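You operate a simulated robot arm through the tools that you are given. There is no shell and no other tool. Be economical: measure what you need, move in short steps, check, and stop when the job is done.

Carry out the task below with a simulated robot arm. There is one attempt and no reset: what you move stays moved.

TASK
Put two scoops of grit from the tub into the cup and close the tub.
Fine: rest the lid on the counter under the socket strip while you scoop; lay the scoop back on its spot.

The check looks at the end state, three seconds after you hand in, the way a careful person would. Anything else that was tipped, shoved, dropped, spilled or broken makes it a failure. A push-on lid holds only when it is set on centred and level and pressed home; a screw cap is set on level and turned clockwise until tight.

THE ROBOT
A 6-joint arm with a two-finger parallel gripper, fixed in place. Base frame: the origin is at the foot of the arm, x ahead of it, y to its left, z up. Lengths are in m, angles in degrees, forces in N, time in s.
With the tool pointing down near the work surface it reaches from about 0.32 to 0.7 m from the base axis. Its first joint turns from -166.0 to 166.0 degrees. Payload 4.1 kg.
The tool frame sits at the grasp point between the pads (the TCP): z along the fingers, y along the line on which they close. The tips reach 0.023 m beyond it. The gripper opens to 0.094 m. The fingers are 0.038 m wide and 0.01 m thick; the gripper's body (0.054 by 0.096 m) begins 0.039 m behind the TCP.
Orientation is told as [roll, pitch, yaw] about the base's x, y, z axes, in that order, counted from this pose: with the fingers straight down and closing along the base's y, the tool's x points along the base's -x, its y along +y and its z along -z.

THE INTERFACE
- The arm moves only by the tool apply_moves. Its argument "motion" is a list of rows, each a list of 3 entries, a list of its own where there are three numbers: the shift along the base's x, y, z in units of 40 mm (1.0 is 40 mm), then the turn, a rotation vector about the base's x, y, z in units of 8 degrees (1.0 is 8 degrees), then the gripper command, from -1 (shut) to 1 (fully open), values between in proportion. In form: [[[dx, dy, dz], [rx, ry, rz], jaw], ...]. A call has 1 to 20 rows; each row shifts and turns the commanded pose from where the row before left it. A call with a number of a shift or a turn outside -1 to 1 is refused whole. Rows are played at 5 a second. More than 0.05 m and 8.6 degrees between two rows, or a gripper value outside its range, and nothing of the call is played. A pose out of reach is approached as far as the arm can. The call stops where the force on the tool passes 40 N (or 10 N more than at its start, if that is more) or the arm is blocked; 0.2 s more then pass. Each finger travels about 0.045 m/s and halts on what it meets, pressing with about 22 N; the grip force reading is that of the motor and also rises with nothing between the fingers. The clock runs only during rows and for 0.2 s after the last one: add rows that do not move to give the fingers time. It gives the time, the measured TCP pose, the force on the tool (base axes), the opening and the grip force at its end, in the units of the frame above (readings bear some noise).
- Cameras (640 x 400 px; columns grow to the right, rows downward): "scene" is fixed at [0.2258, -0.5052, 1.6734]; the picture's right is [0.93, -0.37, 0.00], its down [-0.24, -0.59, -0.77] and it looks along [0.29, 0.71, -0.64] (base axes); focal length 344 px, centre (320, 200). "wrist" rides on the gripper at [-0.039, 0, -0.044] in the tool frame; the picture's right is [0.00, -1.00, 0.00], its down [0.97, 0.00, -0.24] and it looks along [0.24, 0.00, 0.97] (tool axes); focal length 218 px, centre (320, 200). There is no depth. A picture from a camera that has moved, and an enlarged one, comes with that camera's place and axes in the base frame and with its lens. The place of the scene camera against the robot may be out by one fixed shift of up to 0.025 m in any direction.
- grab_frame(camera): a new picture of that camera. No time passes.
- lift_body(by): slides the trunk up (or, below 0, down) by that many m; the arm rides with it, the base frame stays. It gives what a move gives, with no picture.
- close_up(camera, box): a new picture of the part [left, top, right, bottom] of that camera's present view, enlarged. No time passes.
- hand_in(): hands the job in; it is judged then, once.

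Go step by step. Nothing tells you positions but the pictures and the camera data: compare them with the known pose of the tool, close in by small moves and look again before you grip or let go. The budget is 120 turns and 84 pictures, counting those below and the enlarged ones. Unless the task says otherwise, let go and move clear before handing in, and close with one line.

The tools are called after "Request:" as name(argument=value, ...) on one line, values as JSON. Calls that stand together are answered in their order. apply_moves: Moves the arm, as the interface text tells. Its arguments: {"type":"object","properties":{"motion":{"type":"array","items":{"type":"array"}}},"required":["motion"]} The other tools are called the same way: lift_body (by) slides the trunk up or down; grab_frame (camera) takes a picture; close_up (camera, box) takes an enlarged picture of a part of a camera's view; hand_in () hands the job in.

At the start:

```text
time_s: 0.0
position: [0.336, 0.1402, 1.2762]
tcp_rot: [0.0, -0.2, 0.0]
contact_force: [-0.5, 0.3, 0.2]
finger_gap: 0.0938
grasp_force: 0.1
trunk travel left (down, up): [-0.525, 0.065]
```

scene: 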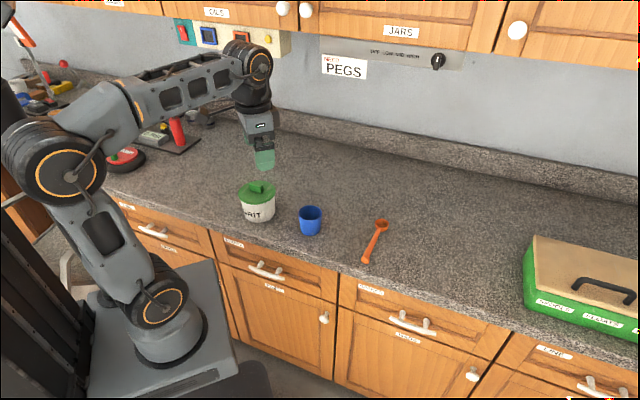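
wrist: 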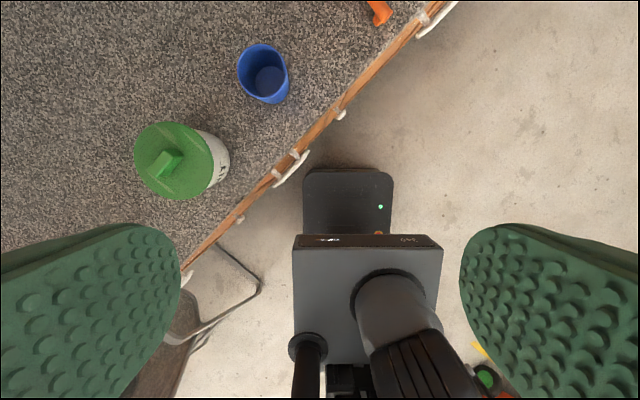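

I see the green-lidded tub near (0.36, 0.35), the blue cup near (0.50, 0.24) and the orange scoop around (0.59..0.71, 0.05..0.16). I'll enlarge the views to see details first.

Request:
close_up(camera="scene", box=[220, 160, 420, 285])

Request:
close_up(camera="scene", box=[100, 0, 480, 200])

```text
3.20 times, centred on (320, 222) of scene
camera zoom: at [0.2258, -0.5052, 1.6734], right [0.93, -0.37, 0.0], down [-0.24, -0.59, -0.77], along [0.29, 0.71, -0.64], focal length 1100 px, centre (320, 128)
```

zoom: 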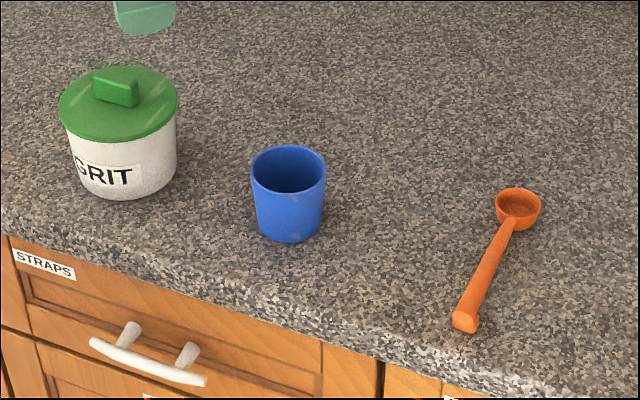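

```text
1.68 times, centred on (290, 100) of scene
camera zoom: at [0.2258, -0.5052, 1.6734], right [0.93, -0.37, 0.0], down [-0.24, -0.59, -0.77], along [0.29, 0.71, -0.64], focal length 579 px, centre (370, 368)
```

zoom: 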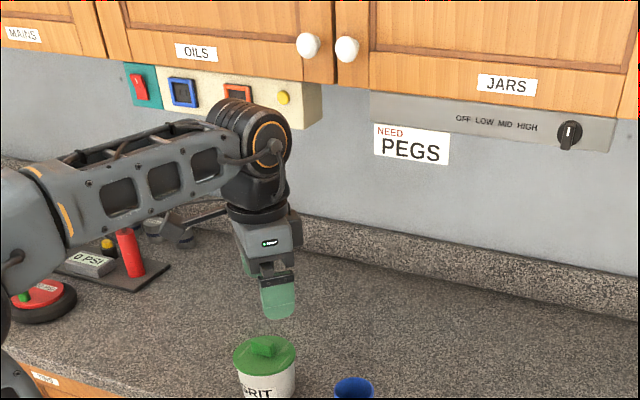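

The socket strip is on the wall at the left, so a lid rest at about (0.18, 0.60) is open counter in front of it. Now I'm moving above the tub to look down.

Request:
apply_moves(motion=[[[0.05, 0.98, -0.3], [0, 0, 0], 1], [[0.05, 0.98, -0.5], [0, 0, 0], 1], [[0.05, 0.98, -0.5], [0, 0, 0], 1], [[0.05, 0.98, -0.5], [0, 0, 0], 1], [[0.05, 0.98, -0.5], [0, 0, 0], 1], [[0.05, 0.98, -0.5], [0, 0, 0], 1], [[0, 0, 0], [0, 0, 0], 1]])

Request:
grab_frame(camera="wrist")

Request:
grab_frame(camera="scene")

```text
time_s: 1.6
position: [0.3484, 0.3776, 1.1615]
tcp_rot: [0.1, -0.1, -0.1]
contact_force: [-0.3, 1.0, -0.3]
finger_gap: 0.0942
grasp_force: 0.1
trunk travel left (down, up): [-0.525, 0.065]
```

```text
79 pictures are left
camera wrist: at [0.3864, 0.3771, 1.206], right [0.0, -1.0, 0.0], down [-0.97, 0.0, 0.24], along [-0.24, 0.0, -0.97], focal length 218 px, centre (320, 200)
```

wrist: 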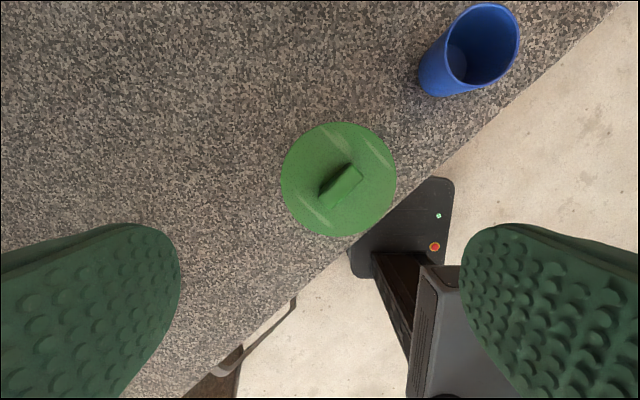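

```text
78 pictures are left
```

scene: 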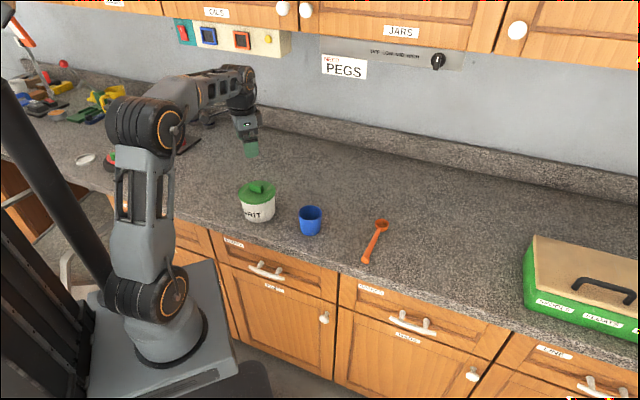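

The lid's centre is near (0.352, 0.357) with top about z 0.985, and the knob block runs along the counter direction. I turn the gripper -45° to straddle it and move closer.

Request:
apply_moves(motion=[[[0.02, -0.09, -0.3], [0, 0, -0.94], 1], [[0.02, -0.09, -0.3], [0, 0, -0.94], 1], [[0.02, -0.09, -0.3], [0, 0, -0.94], 1], [[0.02, -0.09, -0.3], [0, 0, -0.94], 1], [[0.02, -0.09, -0.3], [0, 0, -0.94], 1], [[0, -0.06, -0.2], [0, 0, -0.93], 1], [[0, 0, 0], [0, 0, 0], 1]])

Request:
grab_frame(camera="wrist")

```text
time_s: 3.2
position: [0.3505, 0.3554, 1.0955]
tcp_rot: [-0.1, -0.1, -45.2]
contact_force: [-0.1, 0.1, 0.2]
finger_gap: 0.0938
grasp_force: 0.0
trunk travel left (down, up): [-0.525, 0.065]
```

```text
77 pictures are left
camera wrist: at [0.3783, 0.3271, 1.139], right [-0.71, -0.7, 0.0], down [-0.68, 0.69, 0.24], along [-0.17, 0.17, -0.97], focal length 218 px, centre (320, 200)
```

wrist: 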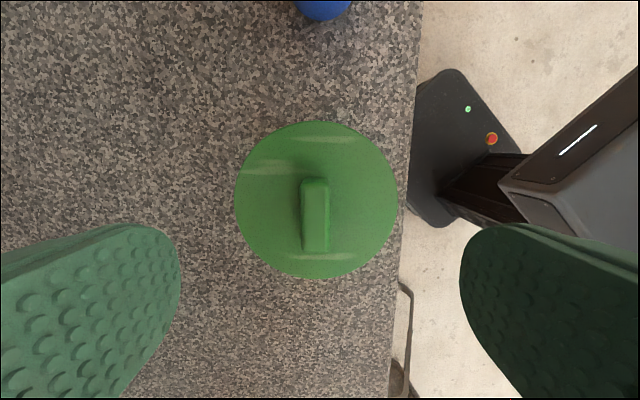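

The knob is aligned with the gripper now; lid rim plane z≈0.983, knob top about 1.01–1.02. I descend to straddle the knob and look before gripping.

Request:
apply_moves(motion=[[[0.05, 0, -0.6], [0, 0, 0], 1], [[0, 0, -0.6], [0, 0, 0], 1], [[0, 0, -0.5], [0, 0, 0], 1], [[0, 0, -0.35], [0, 0, 0], 0.4], [[0, 0, 0], [0, 0, 0], 0.0], [[0, 0, 0], [0, 0, 0], -0.3]])

Request:
grab_frame(camera="wrist")

Request:
close_up(camera="scene", box=[200, 120, 320, 240])

```text
time_s: 4.6
position: [0.3524, 0.3538, 1.0153]
tcp_rot: [0.2, 0.0, -45.2]
contact_force: [-11.3, -11.0, 28.9]
finger_gap: 0.0403
grasp_force: 8.0
trunk travel left (down, up): [-0.525, 0.065]
```

```text
76 pictures are left
camera wrist: at [0.3786, 0.3251, 1.0592], right [-0.71, -0.71, 0.0], down [-0.69, 0.69, 0.24], along [-0.17, 0.17, -0.97], focal length 218 px, centre (320, 200)
```

wrist: 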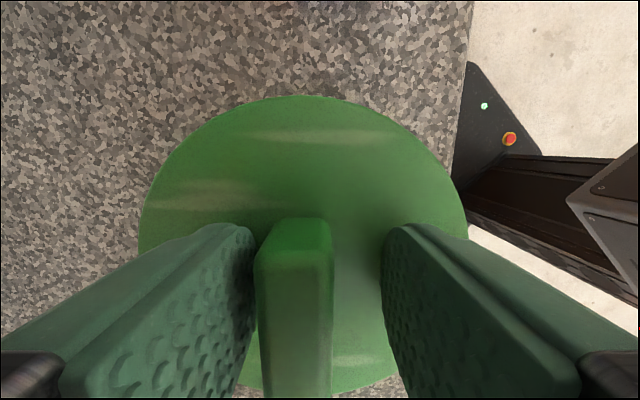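

```text
3.33 times, centred on (260, 180) of scene
camera zoom: at [0.2258, -0.5052, 1.6734], right [0.93, -0.37, 0.0], down [-0.24, -0.59, -0.77], along [0.29, 0.71, -0.64], focal length 1146 px, centre (520, 267)
```

zoom: 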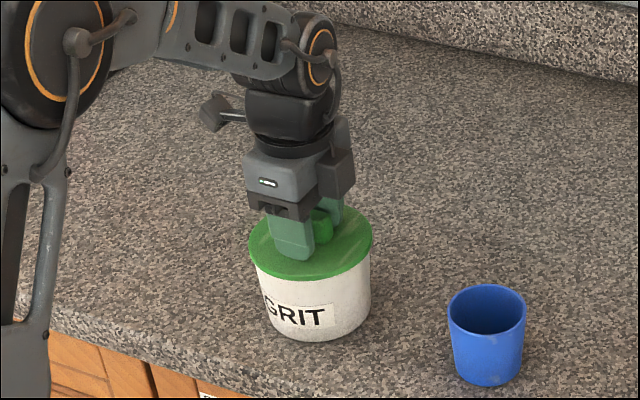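

The tips are resting on the lid (lid top ≈0.992) and the left finger met the knob first. I ease up, open a bit, and re-measure.

Request:
apply_moves(motion=[[[0, 0, 0.15], [0, 0, 0], 0.2], [[0, 0, 0.05], [0, 0, 0], 0.2], [[0, 0, 0.0], [0, 0, 0], 0.2]])

Request:
grab_frame(camera="wrist")

```text
time_s: 5.4
position: [0.3541, 0.3547, 1.0194]
tcp_rot: [0.0, -0.2, -45.2]
contact_force: [-0.6, -0.5, 0.0]
finger_gap: 0.0563
grasp_force: 0.1
trunk travel left (down, up): [-0.525, 0.065]
```

```text
74 pictures are left
camera wrist: at [0.3798, 0.3265, 1.0644], right [-0.71, -0.71, 0.0], down [-0.69, 0.69, 0.24], along [-0.17, 0.17, -0.97], focal length 218 px, centre (320, 200)
```

wrist: 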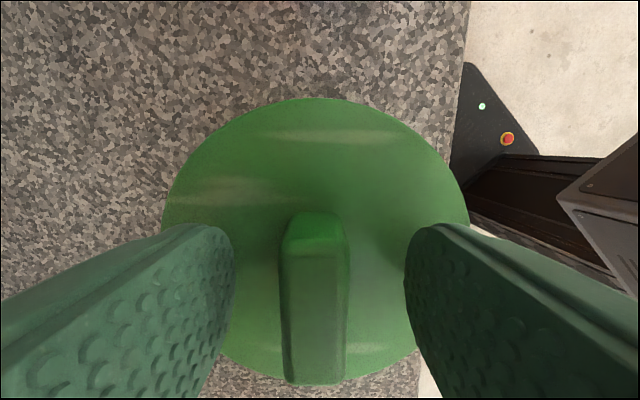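

Now the knob sits centred between fingers clear of the lid. I shift a millimetre and close.

Request:
apply_moves(motion=[[[0.02, 0.02, -0.02], [0, 0, 0], 0.0], [[0, 0, 0], [0, 0, 0], -0.3], [[0, 0, 0], [0, 0, 0], -0.6], [[0, 0, 0], [0, 0, 0], -1], [[0, 0, 0], [0, 0, 0], -1]])

Request:
grab_frame(camera="wrist")

```text
time_s: 6.6
position: [0.355, 0.3549, 1.02]
tcp_rot: [0.1, -0.2, -45.1]
contact_force: [0.3, 0.4, 0.2]
finger_gap: 0.0173
grasp_force: 22.2
trunk travel left (down, up): [-0.525, 0.065]
```

```text
73 pictures are left
camera wrist: at [0.3812, 0.3275, 1.064], right [-0.71, -0.71, 0.0], down [-0.69, 0.69, 0.24], along [-0.17, 0.17, -0.97], focal length 218 px, centre (320, 200)
```

wrist: 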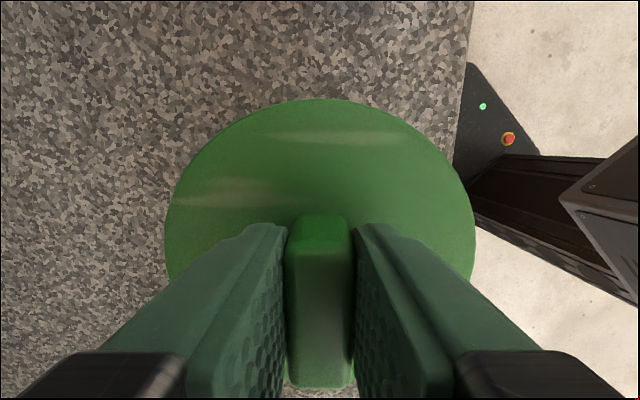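

Gripped at 17 mm without side load. I pull straight up gently.

Request:
apply_moves(motion=[[[0, 0, 0.15], [0, 0, 0], -1], [[0, 0, 0.15], [0, 0, 0], -1], [[0, 0, 0.25], [0, 0, 0], -1], [[0, 0, 0.5], [0, 0, 0], -1], [[0, 0, 0.5], [0, 0, 0], -1]])

Request:
grab_frame(camera="scene")

```text
time_s: 7.8
position: [0.3517, 0.3538, 1.0809]
tcp_rot: [-0.2, -0.1, -45.1]
contact_force: [-1.1, 0.1, -0.1]
finger_gap: 0.0173
grasp_force: 21.5
trunk travel left (down, up): [-0.525, 0.065]
```

```text
72 pictures are left
```

scene: 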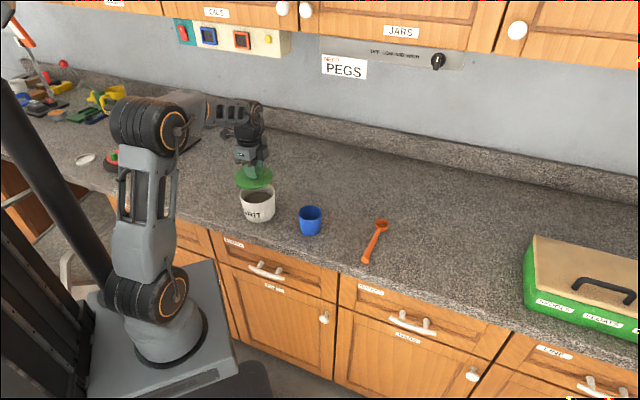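

Lid is off, and grit is visible in the tub. I carry the lid to about (0.18, 0.60) in front of the socket strip.

Request:
apply_moves(motion=[[[0, 0, 0.4], [0, 0, 0], -1], [[-0.6, 0.87, 0], [0, 0, 0], -1], [[-0.6, 0.87, 0], [0, 0, 0], -1], [[-0.6, 0.87, 0], [0, 0, 0], -1], [[-0.6, 0.87, 0], [0, 0, 0], -1], [[-0.6, 0.87, 0], [0, 0, 0], -1], [[-0.6, 0.87, 0], [0, 0, 0], -1], [[-0.6, 0.87, 0], [0, 0, 0], -1], [[0, 0, -0.7], [0, 0, 0], -1], [[0, 0, -0.7], [0, 0, 0], -1], [[0, 0, 0], [0, 0, 0], -1]])

Request:
grab_frame(camera="scene")

Request:
grab_frame(camera="wrist")

```text
time_s: 10.2
position: [0.1821, 0.6025, 1.0409]
tcp_rot: [-0.1, 0.0, -45.1]
contact_force: [0.4, 0.1, -1.1]
finger_gap: 0.0173
grasp_force: 21.5
trunk travel left (down, up): [-0.525, 0.065]
```

```text
71 pictures are left
```

scene: 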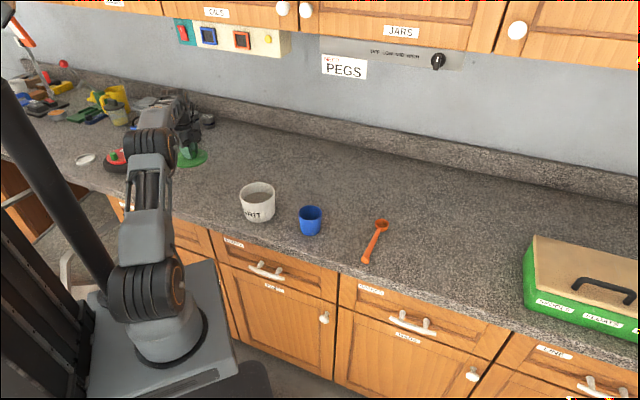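

```text
70 pictures are left
camera wrist: at [0.21, 0.5743, 1.0846], right [-0.71, -0.71, 0.0], down [-0.69, 0.69, 0.24], along [-0.17, 0.17, -0.97], focal length 218 px, centre (320, 200)
```

wrist: 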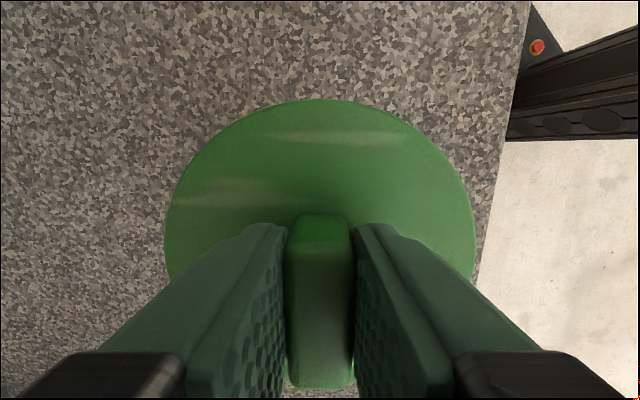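

The lid hangs over open counter below the strip. I lower it until contact.

Request:
apply_moves(motion=[[[0, 0, -0.7], [0, 0, 0], -1], [[0, 0, -0.7], [0, 0, 0], -1], [[0, 0, -0.3], [0, 0, 0], -1], [[0, 0, 0], [0, 0, 0], -1]])

Request:
apply_moves(motion=[[[0, 0, -0.1], [0, 0, 0], -1], [[0, 0, -0.1], [0, 0, 0], -1], [[0, 0, -0.1], [0, 0, 0], -1], [[0, 0, -0.1], [0, 0, 0], -1]])

Request:
close_up(camera="scene", box=[130, 90, 290, 230])

```text
time_s: 11.2
position: [0.1851, 0.5989, 0.9734]
tcp_rot: [0.0, -0.1, -45.2]
contact_force: [0.2, -1.2, -0.2]
finger_gap: 0.0173
grasp_force: 21.8
trunk travel left (down, up): [-0.525, 0.065]
```

```text
time_s: 12.2
position: [0.186, 0.5985, 0.957]
tcp_rot: [0.0, 0.0, -45.1]
contact_force: [0.6, -0.3, -0.5]
finger_gap: 0.0175
grasp_force: 22.1
trunk travel left (down, up): [-0.525, 0.065]
```

```text
2.86 times, centred on (210, 160) of scene
camera zoom: at [0.2258, -0.5052, 1.6734], right [0.93, -0.37, 0.0], down [-0.24, -0.59, -0.77], along [0.29, 0.71, -0.64], focal length 982 px, centre (634, 314)
```

zoom: 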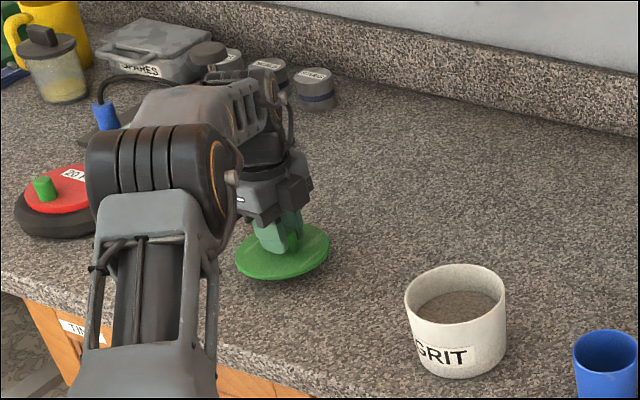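

Still slightly above the counter; I continue in small steps.

Request:
apply_moves(motion=[[[0, 0, -0.08], [0, 0, 0], -1], [[0, 0, -0.08], [0, 0, 0], -1], [[0, 0, -0.05], [0, 0, 0], -1]])

Request:
apply_moves(motion=[[[0, 0, -0.05], [0, 0, 0], -1], [[0, 0, -0.05], [0, 0, 0], -1]])

```text
time_s: 13.0
position: [0.1867, 0.5987, 0.9488]
tcp_rot: [0.0, -0.1, -45.1]
contact_force: [-0.5, 0.0, -0.5]
finger_gap: 0.0173
grasp_force: 22.0
trunk travel left (down, up): [-0.525, 0.065]
```

```text
time_s: 13.6
position: [0.187, 0.599, 0.9464]
tcp_rot: [-0.1, -0.1, -45.1]
contact_force: [-0.3, 0.4, -0.1]
finger_gap: 0.0175
grasp_force: 21.7
trunk travel left (down, up): [-0.525, 0.065]
```

Request:
apply_moves(motion=[[[0, 0, -0.05], [0, 0, 0], -1], [[0, 0, -0.05], [0, 0, 0], -1]])

Request:
apply_moves(motion=[[[0, 0, -0.05], [0, 0, 0], -1], [[0, 0, -0.05], [0, 0, 0], -1]])

Request:
close_up(camera="scene", box=[150, 110, 250, 180])

```text
time_s: 14.2
position: [0.1861, 0.5989, 0.9434]
tcp_rot: [0.2, 0.0, -45.1]
contact_force: [-0.1, -1.2, 6.3]
finger_gap: 0.0174
grasp_force: 22.2
trunk travel left (down, up): [-0.525, 0.065]
```

```text
time_s: 14.8
position: [0.1862, 0.6002, 0.941]
tcp_rot: [0.2, 0.0, -45.1]
contact_force: [4.1, 2.8, 18.3]
finger_gap: 0.0177
grasp_force: 22.0
trunk travel left (down, up): [-0.525, 0.065]
```

```text
5.71 times, centred on (200, 145) of scene
camera zoom: at [0.2258, -0.5052, 1.6734], right [0.93, -0.37, 0.0], down [-0.24, -0.59, -0.77], along [0.29, 0.71, -0.64], focal length 1964 px, centre (1006, 514)
```

zoom: 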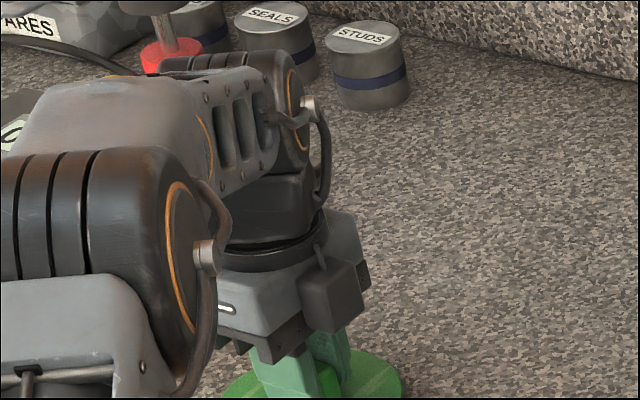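

The lid is down (contact at TCP z≈0.944, so the lid bottom is 44 mm below the TCP). I ease off, release slightly and rise.

Request:
apply_moves(motion=[[[0, 0, 0.08], [0, 0, 0], -1], [[0, 0, 0], [0, 0, 0], -0.4], [[0, 0, 0], [0, 0, 0], 0.1], [[0, 0, 0], [0, 0, 0], 0.1], [[0, 0, 0.5], [0, 0, 0], 0.1], [[0, 0, 1], [0, 0, 0], 0.1], [[0, 0, 1], [0, 0, 0], 0.1], [[0, 0, 1], [0, 0, 0], 0.1]])

Request:
grab_frame(camera="wrist")

```text
time_s: 16.6
position: [0.1866, 0.5996, 1.0822]
tcp_rot: [0.1, -0.1, -45.2]
contact_force: [-0.3, 0.0, 0.5]
finger_gap: 0.0517
grasp_force: 0.0
trunk travel left (down, up): [-0.525, 0.065]
```

```text
67 pictures are left
camera wrist: at [0.214, 0.5722, 1.1275], right [-0.71, -0.71, 0.0], down [-0.69, 0.69, 0.24], along [-0.17, 0.17, -0.97], focal length 218 px, centre (320, 200)
```

wrist: 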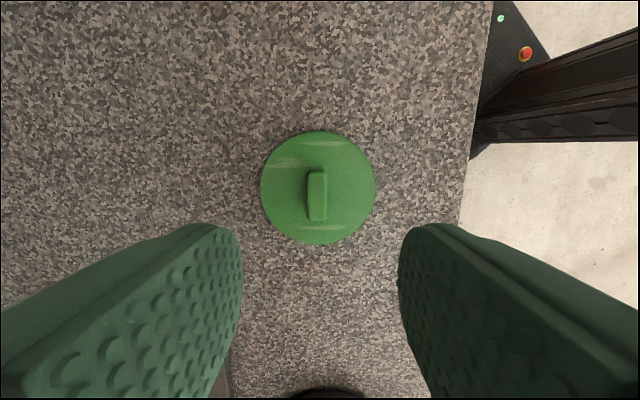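

The lid rests flat. Next I go over to the scoop, turning the gripper +90° so the fingers straddle its handle.

Request:
apply_moves(motion=[[[0, 0, 0.9], [0, 0, 0], 0.1], [[0.688, -0.917, 0.05], [0, 0, 0.75], 0.1], [[0.688, -0.917, 0.05], [0, 0, 0.75], 0.1], [[0.688, -0.917, 0.05], [0, 0, 0.75], 0.1], [[0.688, -0.917, 0.05], [0, 0, 0.75], 0.1], [[0.688, -0.917, 0.05], [0, 0, 0.75], 0.1], [[0.688, -0.917, 0.05], [0, 0, 0.75], 0.1], [[0.688, -0.917, 0.05], [0, 0, 0.75], 0.1], [[0.688, -0.917, 0.05], [0, 0, 0.75], 0.1], [[0.688, -0.917, 0.05], [0, 0, 0.75], 0.1], [[0.688, -0.917, 0], [0, 0, 0.75], 0.1], [[0.688, -0.917, 0], [0, 0, 0.75], 0.1], [[0.688, -0.917, 0], [0, 0, 0.75], 0.1], [[0.688, -0.917, 0], [0, 0, 0.75], 0.1], [[0.688, -0.917, 0], [0, 0, 0.75], 0.1], [[0.688, -0.917, 0], [0, 0, 0.75], 0.1], [[0, 0, 0], [0, 0, 0], 0.1]])

Request:
grab_frame(camera="wrist")

Request:
grab_frame(camera="scene")

```text
time_s: 20.2
position: [0.5991, 0.0461, 1.1386]
tcp_rot: [0.0, 0.0, 45.0]
contact_force: [0.1, 0.9, -0.5]
finger_gap: 0.0517
grasp_force: 0.1
trunk travel left (down, up): [-0.525, 0.065]
```

```text
66 pictures are left
camera wrist: at [0.6258, 0.0735, 1.1819], right [0.71, -0.71, 0.0], down [-0.69, -0.69, 0.24], along [-0.17, -0.17, -0.97], focal length 218 px, centre (320, 200)
```

wrist: 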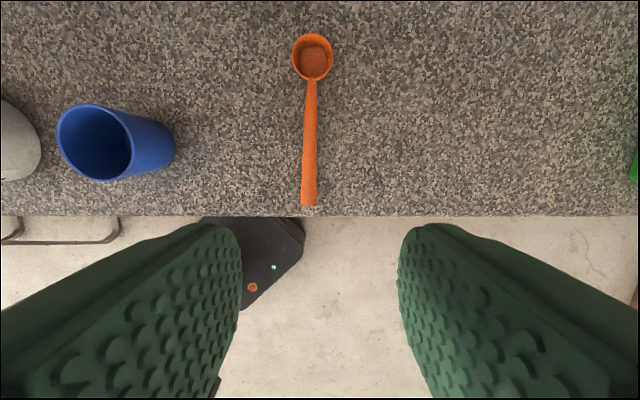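

```text
65 pictures are left
```

scene: 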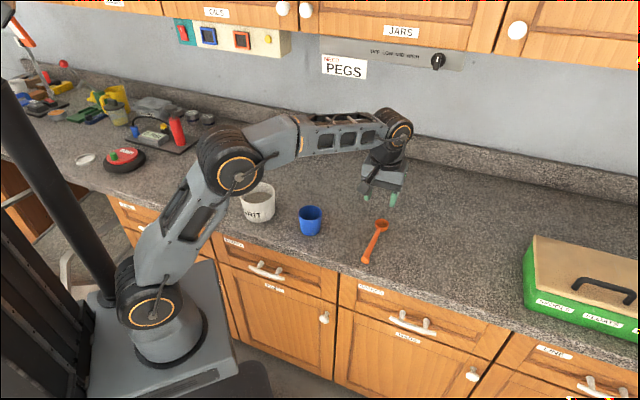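

The scoop runs from its handle end at about (0.566, 0.032) to its bowl at about (0.686, 0.145). I'll go down over the handle at (0.60, 0.064) and check the height.

Request:
apply_moves(motion=[[[0.01, 0.15, -0.9], [0, 0, -0.1], 0.1], [[0.01, 0.15, -0.9], [0, 0, -0.1], 0.1], [[0, 0.15, -0.9], [0, 0, 0], 0.1], [[0, 0, -0.9], [0, 0, 0], 0.1], [[0, 0, 0], [0, 0, 0], 0.1]])

Request:
grab_frame(camera="wrist")

Request:
close_up(camera="scene", box=[340, 170, 440, 280])

```text
time_s: 21.4
position: [0.5999, 0.0664, 0.9911]
tcp_rot: [0.0, 0.0, 43.3]
contact_force: [-0.5, -0.6, -0.4]
finger_gap: 0.0518
grasp_force: 0.0
trunk travel left (down, up): [-0.525, 0.065]
```

```text
64 pictures are left
camera wrist: at [0.6277, 0.0929, 1.0349], right [0.69, -0.73, 0.0], down [-0.71, -0.67, 0.24], along [-0.17, -0.16, -0.97], focal length 218 px, centre (320, 200)
```

wrist: 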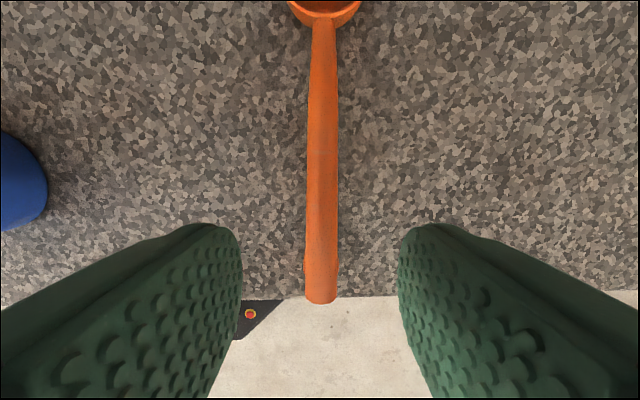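

```text
3.64 times, centred on (390, 225) of scene
camera zoom: at [0.2258, -0.5052, 1.6734], right [0.93, -0.37, 0.0], down [-0.24, -0.59, -0.77], along [0.29, 0.71, -0.64], focal length 1250 px, centre (66, 109)
```

zoom: 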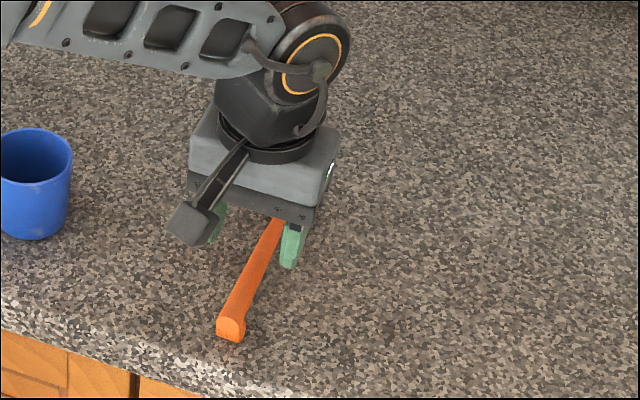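

The handle is centred between fingers, with its top around z 0.92. I descend to z≈0.928 and close gently.

Request:
apply_moves(motion=[[[0, 0, -0.7], [0, 0, 0], 0.1], [[0, 0, -0.5], [0, 0, 0], 0.1], [[0, 0, -0.35], [0, 0, 0], 0.1], [[0, 0, 0], [0, 0, 0], 0.1]])

Request:
grab_frame(camera="wrist")

Request:
close_up(camera="scene", box=[340, 190, 420, 270])

```text
time_s: 22.4
position: [0.5997, 0.068, 0.9286]
tcp_rot: [0.1, -0.1, 43.2]
contact_force: [0.5, -0.2, 0.2]
finger_gap: 0.0519
grasp_force: 0.1
trunk travel left (down, up): [-0.525, 0.065]
```

```text
62 pictures are left
camera wrist: at [0.6273, 0.0937, 0.9729], right [0.69, -0.73, 0.0], down [-0.71, -0.67, 0.24], along [-0.17, -0.16, -0.97], focal length 218 px, centre (320, 200)
```

wrist: 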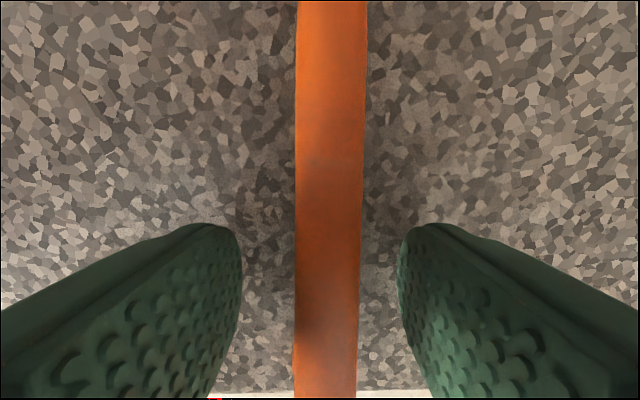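

```text
5.00 times, centred on (380, 230) of scene
camera zoom: at [0.2258, -0.5052, 1.6734], right [0.93, -0.37, 0.0], down [-0.24, -0.59, -0.77], along [0.29, 0.71, -0.64], focal length 1719 px, centre (20, 50)
```

zoom: 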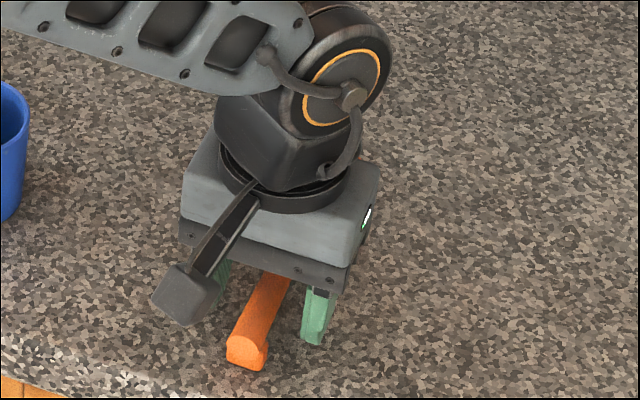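

Request:
apply_moves(motion=[[[0.03, -0.035, 0], [0, 0, 0], -0.1], [[0, 0, 0], [0, 0, 0], -0.4], [[0, 0, 0], [0, 0, 0], -1], [[0, 0, 0], [0, 0, 0], -1], [[0, 0, 0], [0, 0, 0], -1]])

Request:
grab_frame(camera="wrist")

```text
time_s: 23.6
position: [0.6006, 0.0661, 0.9294]
tcp_rot: [0.0, -0.1, 43.3]
contact_force: [-0.3, 0.6, 1.3]
finger_gap: 0.0159
grasp_force: 22.5
trunk travel left (down, up): [-0.525, 0.065]
```

```text
60 pictures are left
camera wrist: at [0.6289, 0.0915, 0.9733], right [0.69, -0.73, 0.0], down [-0.71, -0.67, 0.24], along [-0.17, -0.16, -0.97], focal length 218 px, centre (320, 200)
```

wrist: 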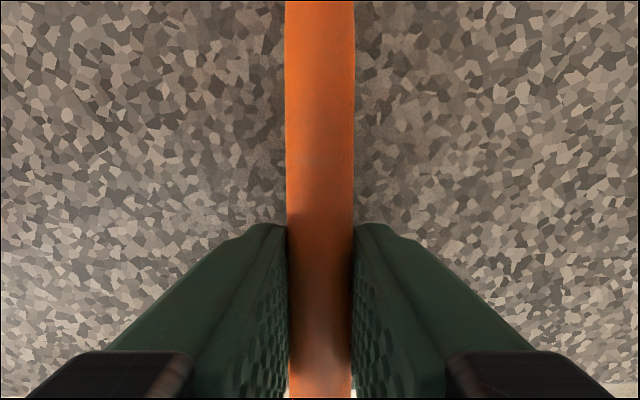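

The scoop is held at 16 mm. I lift it straight up to clear everything and look at how it hangs.

Request:
apply_moves(motion=[[[0, 0, 0.3], [0, 0, 0], -1], [[0, 0, 0.9], [0, 0, 0], -1], [[0, 0, 0.9], [0, 0, 0], -1], [[0, 0, 0.9], [0, 0, 0], -1], [[0, 0, 0.9], [0, 0, 0], -1], [[0, 0, 0.6], [0, 0, 0], -1], [[0, 0, 0], [0, 0, 0], -1]])

Request:
close_up(camera="scene", box=[230, 130, 440, 260])

Request:
grab_frame(camera="wrist")

```text
time_s: 25.2
position: [0.6013, 0.063, 1.1108]
tcp_rot: [0.0, -0.1, 43.3]
contact_force: [-0.4, 0.3, -0.9]
finger_gap: 0.0158
grasp_force: 22.3
trunk travel left (down, up): [-0.525, 0.065]
```

```text
3.05 times, centred on (335, 195) of scene
camera zoom: at [0.2258, -0.5052, 1.6734], right [0.93, -0.37, 0.0], down [-0.24, -0.59, -0.77], along [0.29, 0.71, -0.64], focal length 1048 px, centre (274, 215)
```

zoom: 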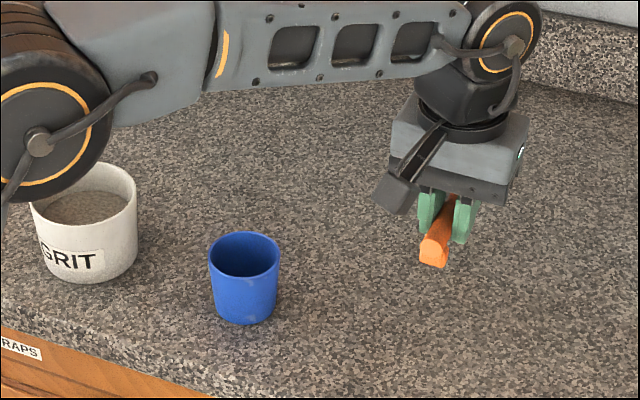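

```text
58 pictures are left
camera wrist: at [0.6289, 0.0899, 1.155], right [0.69, -0.73, 0.0], down [-0.71, -0.67, 0.24], along [-0.17, -0.16, -0.97], focal length 218 px, centre (320, 200)
```

wrist: 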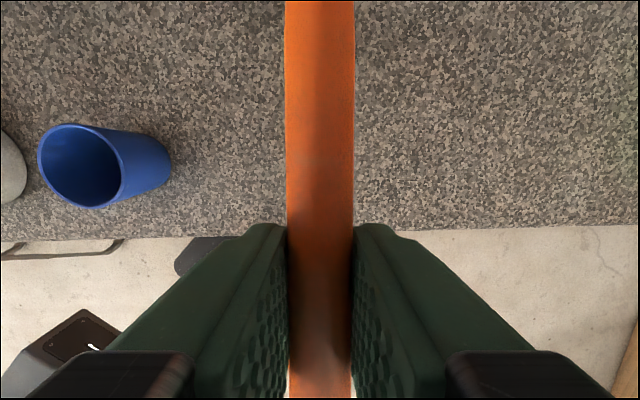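

The scoop hangs level in the grip. I carry it over toward the tub at height, then tilt the bowl downward about 48° and check.

Request:
apply_moves(motion=[[[-0.7475, 0.61, 0.1], [0, 0, 0], -1], [[-0.7475, 0.61, 0.1], [0, 0, 0], -1], [[-0.7475, 0.61, 0.1], [0, 0, 0], -1], [[-0.7475, 0.61, 0.1], [0, 0, 0], -1], [[-0.7475, 0.61, 0.1], [0, 0, 0], -1], [[-0.7475, 0.61, 0.1], [0, 0, 0], -1], [[-0.7475, 0.61, 0], [0, 0, 0], -1], [[-0.7475, 0.61, 0], [0, 0, 0], -1], [[-0.7475, 0.61, 0], [0, 0, 0], -1], [[-0.7475, 0.61, 0], [0, 0, 0], -1], [[0, 0, 0], [-0.686, 0.728, 0], -1], [[0, 0, 0], [-0.686, 0.728, 0], -1], [[0, 0, 0], [-0.686, 0.728, 0], -1], [[0, 0, 0], [-0.686, 0.728, 0], -1], [[0, 0, 0], [-0.686, 0.728, 0], -1], [[0, 0, 0], [-0.686, 0.728, 0], -1], [[0, 0, 0], [0, 0, 0], -1]])

Request:
close_up(camera="scene", box=[180, 90, 340, 240])

Request:
grab_frame(camera="wrist")

```text
time_s: 28.8
position: [0.3005, 0.3071, 1.128]
tcp_rot: [0.0, 47.8, 43.2]
contact_force: [0.9, -0.3, -0.6]
finger_gap: 0.0161
grasp_force: 22.0
out of reach, approached as far as the arm can: row 16
trunk travel left (down, up): [-0.525, 0.065]
```

```text
2.67 times, centred on (260, 165) of scene
camera zoom: at [0.2258, -0.5052, 1.6734], right [0.93, -0.37, 0.0], down [-0.24, -0.59, -0.77], along [0.29, 0.71, -0.64], focal length 917 px, centre (480, 293)
```

zoom: 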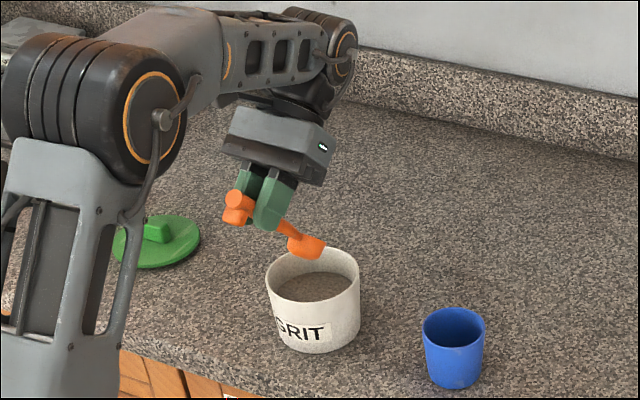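

```text
56 pictures are left
camera wrist: at [0.3421, 0.3479, 1.1287], right [0.69, -0.73, 0.0], down [-0.34, -0.32, 0.88], along [-0.64, -0.6, -0.47], focal length 218 px, centre (320, 200)
```

wrist: 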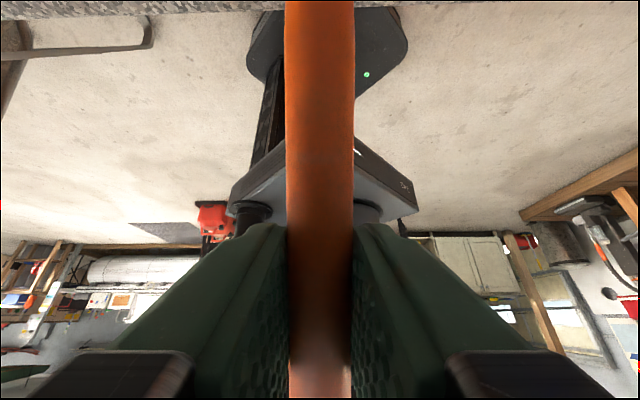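

The bowl is tilted 48° and sits over the tub's centre. I lower it into the grit.

Request:
apply_moves(motion=[[[0, 0, -0.6], [0, 0, 0], -1], [[0, 0, -0.6], [0, 0, 0], -1], [[0, 0, -0.4], [0, 0, 0], -1], [[0, 0, -0.3], [0, 0, 0], -1], [[0, 0, 0], [0, 0, 0], -1]])

Request:
close_up(camera="scene", box=[200, 130, 320, 240])

```text
time_s: 30.0
position: [0.3012, 0.3065, 1.0527]
tcp_rot: [0.0, 48.0, 43.2]
contact_force: [-0.5, -0.5, 0.6]
finger_gap: 0.0158
grasp_force: 22.0
trunk travel left (down, up): [-0.525, 0.065]
```

```text
3.64 times, centred on (260, 185) of scene
camera zoom: at [0.2258, -0.5052, 1.6734], right [0.93, -0.37, 0.0], down [-0.24, -0.59, -0.77], along [0.29, 0.71, -0.64], focal length 1250 px, centre (538, 254)
```

zoom: 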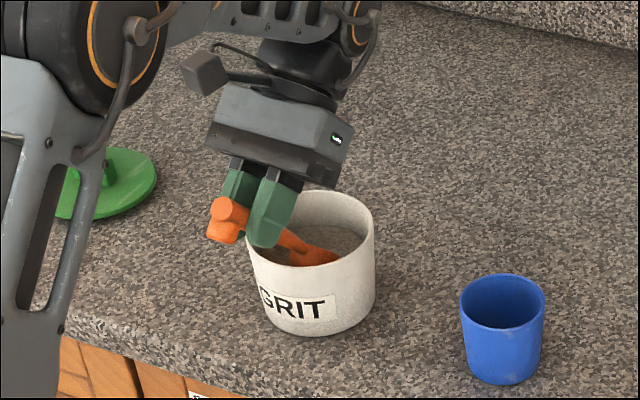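

Request:
apply_moves(motion=[[[0, 0, -0.2], [0, 0, 0], -1], [[0, 0, -0.2], [0, 0, 0], -1], [[0, 0, -0.2], [0, 0, 0], -1], [[0, 0, 0], [0, 0, 0], -1]])

Request:
close_up(camera="scene", box=[200, 130, 320, 240])

```text
time_s: 31.0
position: [0.3009, 0.3054, 1.0291]
tcp_rot: [0.0, 47.9, 43.3]
contact_force: [2.1, 2.6, 2.8]
finger_gap: 0.0158
grasp_force: 21.8
trunk travel left (down, up): [-0.525, 0.065]
```

```text
3.64 times, centred on (260, 185) of scene
camera zoom: at [0.2258, -0.5052, 1.6734], right [0.93, -0.37, 0.0], down [-0.24, -0.59, -0.77], along [0.29, 0.71, -0.64], focal length 1250 px, centre (538, 254)
```

zoom: 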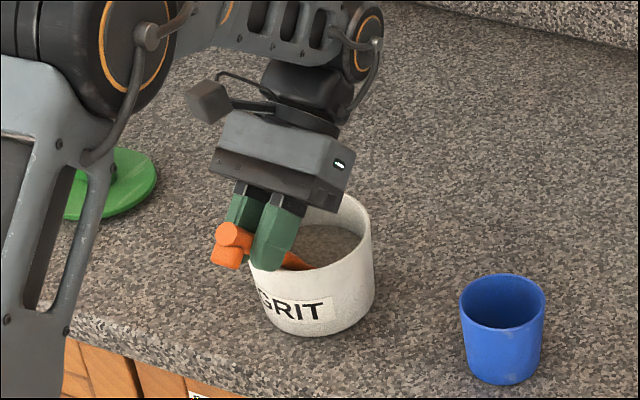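

Light contact only. Now I push the bowl forward through the grit by about 24 mm.

Request:
apply_moves(motion=[[[0.146, 0.137, 0], [0, 0, 0], -1], [[0.146, 0.137, -0.05], [0, 0, 0], -1], [[0.146, 0.137, -0.05], [0, 0, 0], -1], [[0, 0, 0], [0, 0, 0], -1]])

Request:
close_up(camera="scene", box=[200, 130, 320, 240])

```text
time_s: 32.0
position: [0.3179, 0.3228, 1.025]
tcp_rot: [0.1, 48.0, 43.3]
contact_force: [-1.2, 0.0, -1.0]
finger_gap: 0.0159
grasp_force: 22.2
trunk travel left (down, up): [-0.525, 0.065]
```

```text
3.64 times, centred on (260, 185) of scene
camera zoom: at [0.2258, -0.5052, 1.6734], right [0.93, -0.37, 0.0], down [-0.24, -0.59, -0.77], along [0.29, 0.71, -0.64], focal length 1250 px, centre (538, 254)
```

zoom: 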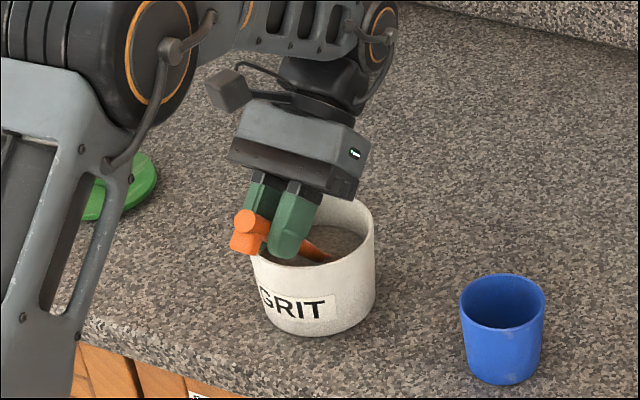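

The bowl is dug in. I now roll it up level while lifting, keeping the handle clear of the rim.

Request:
apply_moves(motion=[[[-0.11, -0.104, -0.05], [0.343, -0.364, 0], -1], [[-0.11, -0.104, -0.05], [0.343, -0.364, 0], -1], [[-0.094, -0.089, 0.058], [0.343, -0.364, 0], -1], [[-0.094, -0.089, 0.058], [0.343, -0.364, 0], -1], [[-0.078, -0.073, 0.035], [0.343, -0.364, 0], -1], [[-0.078, -0.073, 0.035], [0.343, -0.364, 0], -1], [[-0.06, -0.056, 0.035], [0.343, -0.364, 0], -1], [[-0.06, -0.056, 0.035], [0.343, -0.364, 0], -1], [[-0.041, -0.038, 0.03], [0.343, -0.364, 0], -1], [[-0.041, -0.038, 0.03], [0.343, -0.364, 0], -1], [[-0.02, -0.019, 0.04], [0.343, -0.364, 0], -1], [[-0.02, -0.019, 0.04], [0.343, -0.364, 0], -1], [[0, 0, 0.2], [0, 0, 0], -1], [[0, 0, 0.3], [0, 0, 0], -1], [[0, 0, 0], [0, 0, 0], -1]])

Request:
close_up(camera="scene", box=[200, 130, 320, 240])

```text
time_s: 35.2
position: [0.2839, 0.2923, 1.057]
tcp_rot: [-0.1, 0.0, 43.3]
contact_force: [0.7, 0.1, -1.1]
finger_gap: 0.0155
grasp_force: 22.5
trunk travel left (down, up): [-0.525, 0.065]
```

```text
3.64 times, centred on (260, 185) of scene
camera zoom: at [0.2258, -0.5052, 1.6734], right [0.93, -0.37, 0.0], down [-0.24, -0.59, -0.77], along [0.29, 0.71, -0.64], focal length 1250 px, centre (538, 254)
```

zoom: 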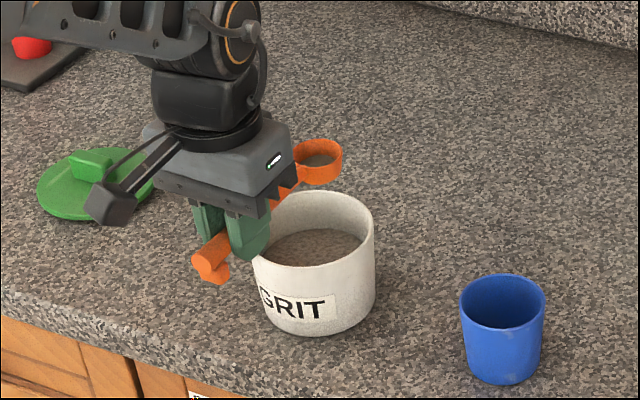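

Request:
close_up(camera="scene", box=[240, 160, 280, 185])

```text
16.00 times, centred on (260, 172) of scene
camera zoom: at [0.2258, -0.5052, 1.6734], right [0.93, -0.37, 0.0], down [-0.24, -0.59, -0.77], along [0.29, 0.71, -0.64], focal length 5500 px, centre (1280, 640)
```

zoom: 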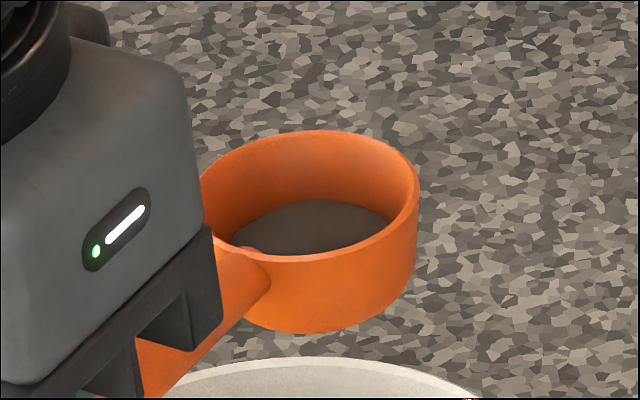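

The bowl came up only about a third full, so I'll retrace into the grit and scoop again, going deeper and leaving at a flatter tilt.

Request:
apply_moves(motion=[[[0, 0, -0.5], [0, 0, 0], -1], [[0.04, 0.038, -0.08], [-0.686, 0.728, 0], -1], [[0.082, 0.076, -0.06], [-0.686, 0.728, 0], -1], [[0.12, 0.112, -0.07], [-0.686, 0.728, 0], -1], [[0.156, 0.146, -0.07], [-0.686, 0.728, 0], -1], [[0.188, 0.178, -0.116], [-0.686, 0.728, 0], -1], [[0.22, 0.208, 0.1], [-0.686, 0.728, 0], -1], [[0, 0, -0.05], [0, 0, 0], -1], [[0.03, 0.028, -0.05], [0, 0, 0], -1], [[0.03, 0.028, -0.05], [0, 0, 0], -1], [[0, 0, 0], [0, 0, 0], -1]])

Request:
close_up(camera="scene", box=[220, 150, 300, 230])

```text
time_s: 37.6
position: [0.3204, 0.3256, 1.0183]
tcp_rot: [0.0, 47.9, 43.4]
contact_force: [-3.3, -2.0, 11.7]
finger_gap: 0.0159
grasp_force: 22.0
trunk travel left (down, up): [-0.525, 0.065]
```

```text
5.00 times, centred on (260, 190) of scene
camera zoom: at [0.2258, -0.5052, 1.6734], right [0.93, -0.37, 0.0], down [-0.24, -0.59, -0.77], along [0.29, 0.71, -0.64], focal length 1719 px, centre (620, 250)
```

zoom: 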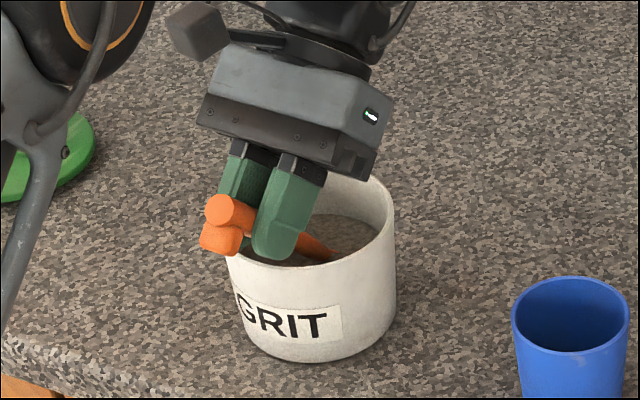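

The bowl bottom touched the tub floor lightly, so this is full depth. I now rotate up at constant height so the tilt flattens before the bowl leaves the grit.

Request:
apply_moves(motion=[[[-0.11, -0.104, 0], [0.343, -0.364, 0], -1], [[-0.11, -0.104, 0], [0.343, -0.364, 0], -1], [[-0.094, -0.089, 0], [0.343, -0.364, 0], -1], [[-0.094, -0.089, 0], [0.343, -0.364, 0], -1], [[-0.078, -0.073, 0.0], [0.343, -0.364, 0], -1], [[-0.078, -0.073, 0.0], [0.343, -0.364, 0], -1], [[-0.06, -0.056, 0.0], [0.343, -0.364, 0], -1], [[-0.06, -0.056, 0.0], [0.343, -0.364, 0], -1], [[-0.041, -0.038, 0.03], [0.343, -0.364, 0], -1], [[-0.041, -0.038, 0.03], [0.343, -0.364, 0], -1], [[-0.02, -0.019, 0.04], [0.343, -0.364, 0], -1], [[-0.02, -0.019, 0.04], [0.343, -0.364, 0], -1], [[0, 0, 0.4], [0, 0, 0], -1], [[0, 0, 0.5], [0, 0, 0], -1], [[0, 0, 0], [0, 0, 0], -1]])

Request:
close_up(camera="scene", box=[230, 150, 290, 190])

```text
time_s: 40.8
position: [0.287, 0.2941, 1.0612]
tcp_rot: [0.0, 0.0, 43.3]
contact_force: [-0.1, 0.7, -0.4]
finger_gap: 0.0154
grasp_force: 22.0
trunk travel left (down, up): [-0.525, 0.065]
```

```text
10.00 times, centred on (260, 170) of scene
camera zoom: at [0.2258, -0.5052, 1.6734], right [0.93, -0.37, 0.0], down [-0.24, -0.59, -0.77], along [0.29, 0.71, -0.64], focal length 3437 px, centre (920, 500)
```

zoom: 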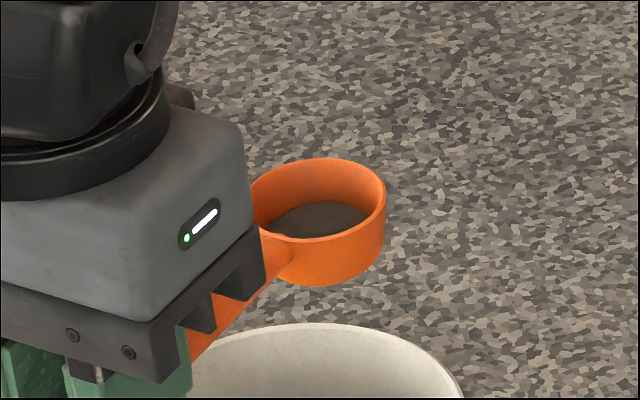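

Request:
close_up(camera="scene", box=[230, 175, 290, 225])

```text
8.00 times, centred on (260, 200) of scene
camera zoom: at [0.2258, -0.5052, 1.6734], right [0.93, -0.37, 0.0], down [-0.24, -0.59, -0.77], along [0.29, 0.71, -0.64], focal length 2750 px, centre (800, 200)
```

zoom: 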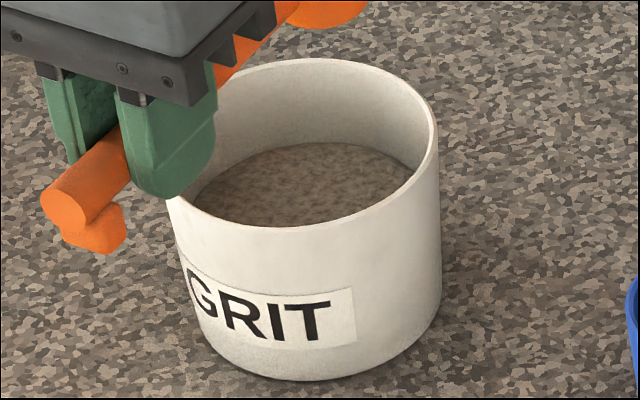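

The grit surface is flat and the bowl looks the same after both digs. I test how it holds: tilt 40° over the tub, come back level, and compare the fill.

Request:
apply_moves(motion=[[[0, 0, 0.2], [-0.686, 0.728, 0], -1], [[0, 0, 0.2], [-0.686, 0.728, 0], -1], [[0, 0, 0.2], [-0.686, 0.728, 0], -1], [[0, 0, 0.2], [-0.686, 0.728, 0], -1], [[0, 0, 0.2], [-0.686, 0.728, 0], -1], [[0, 0, 0], [0, 0, 0], -1], [[0, 0, -0.2], [0.686, -0.728, 0], -1], [[0, 0, -0.2], [0.686, -0.728, 0], -1], [[0, 0, -0.2], [0.686, -0.728, 0], -1], [[0, 0, -0.2], [0.686, -0.728, 0], -1], [[0, 0, -0.2], [0.686, -0.728, 0], -1], [[0, 0, 0], [0, 0, 0], -1]])

Request:
close_up(camera="scene", box=[230, 150, 290, 190])

```text
time_s: 43.4
position: [0.2874, 0.2944, 1.0608]
tcp_rot: [0.0, 0.0, 43.4]
contact_force: [0.7, -0.1, -0.5]
finger_gap: 0.0159
grasp_force: 22.2
trunk travel left (down, up): [-0.525, 0.065]
```

```text
10.00 times, centred on (260, 170) of scene
camera zoom: at [0.2258, -0.5052, 1.6734], right [0.93, -0.37, 0.0], down [-0.24, -0.59, -0.77], along [0.29, 0.71, -0.64], focal length 3437 px, centre (920, 500)
```

zoom: 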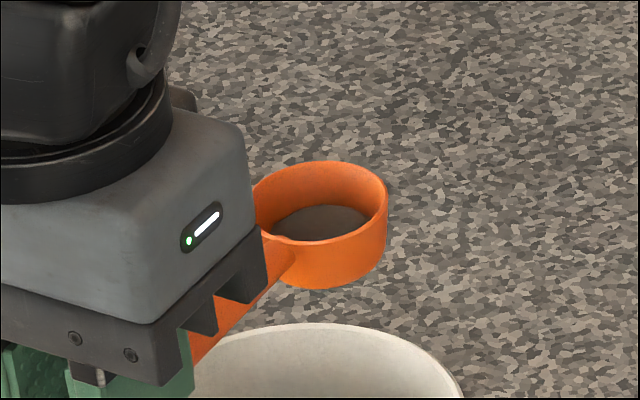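

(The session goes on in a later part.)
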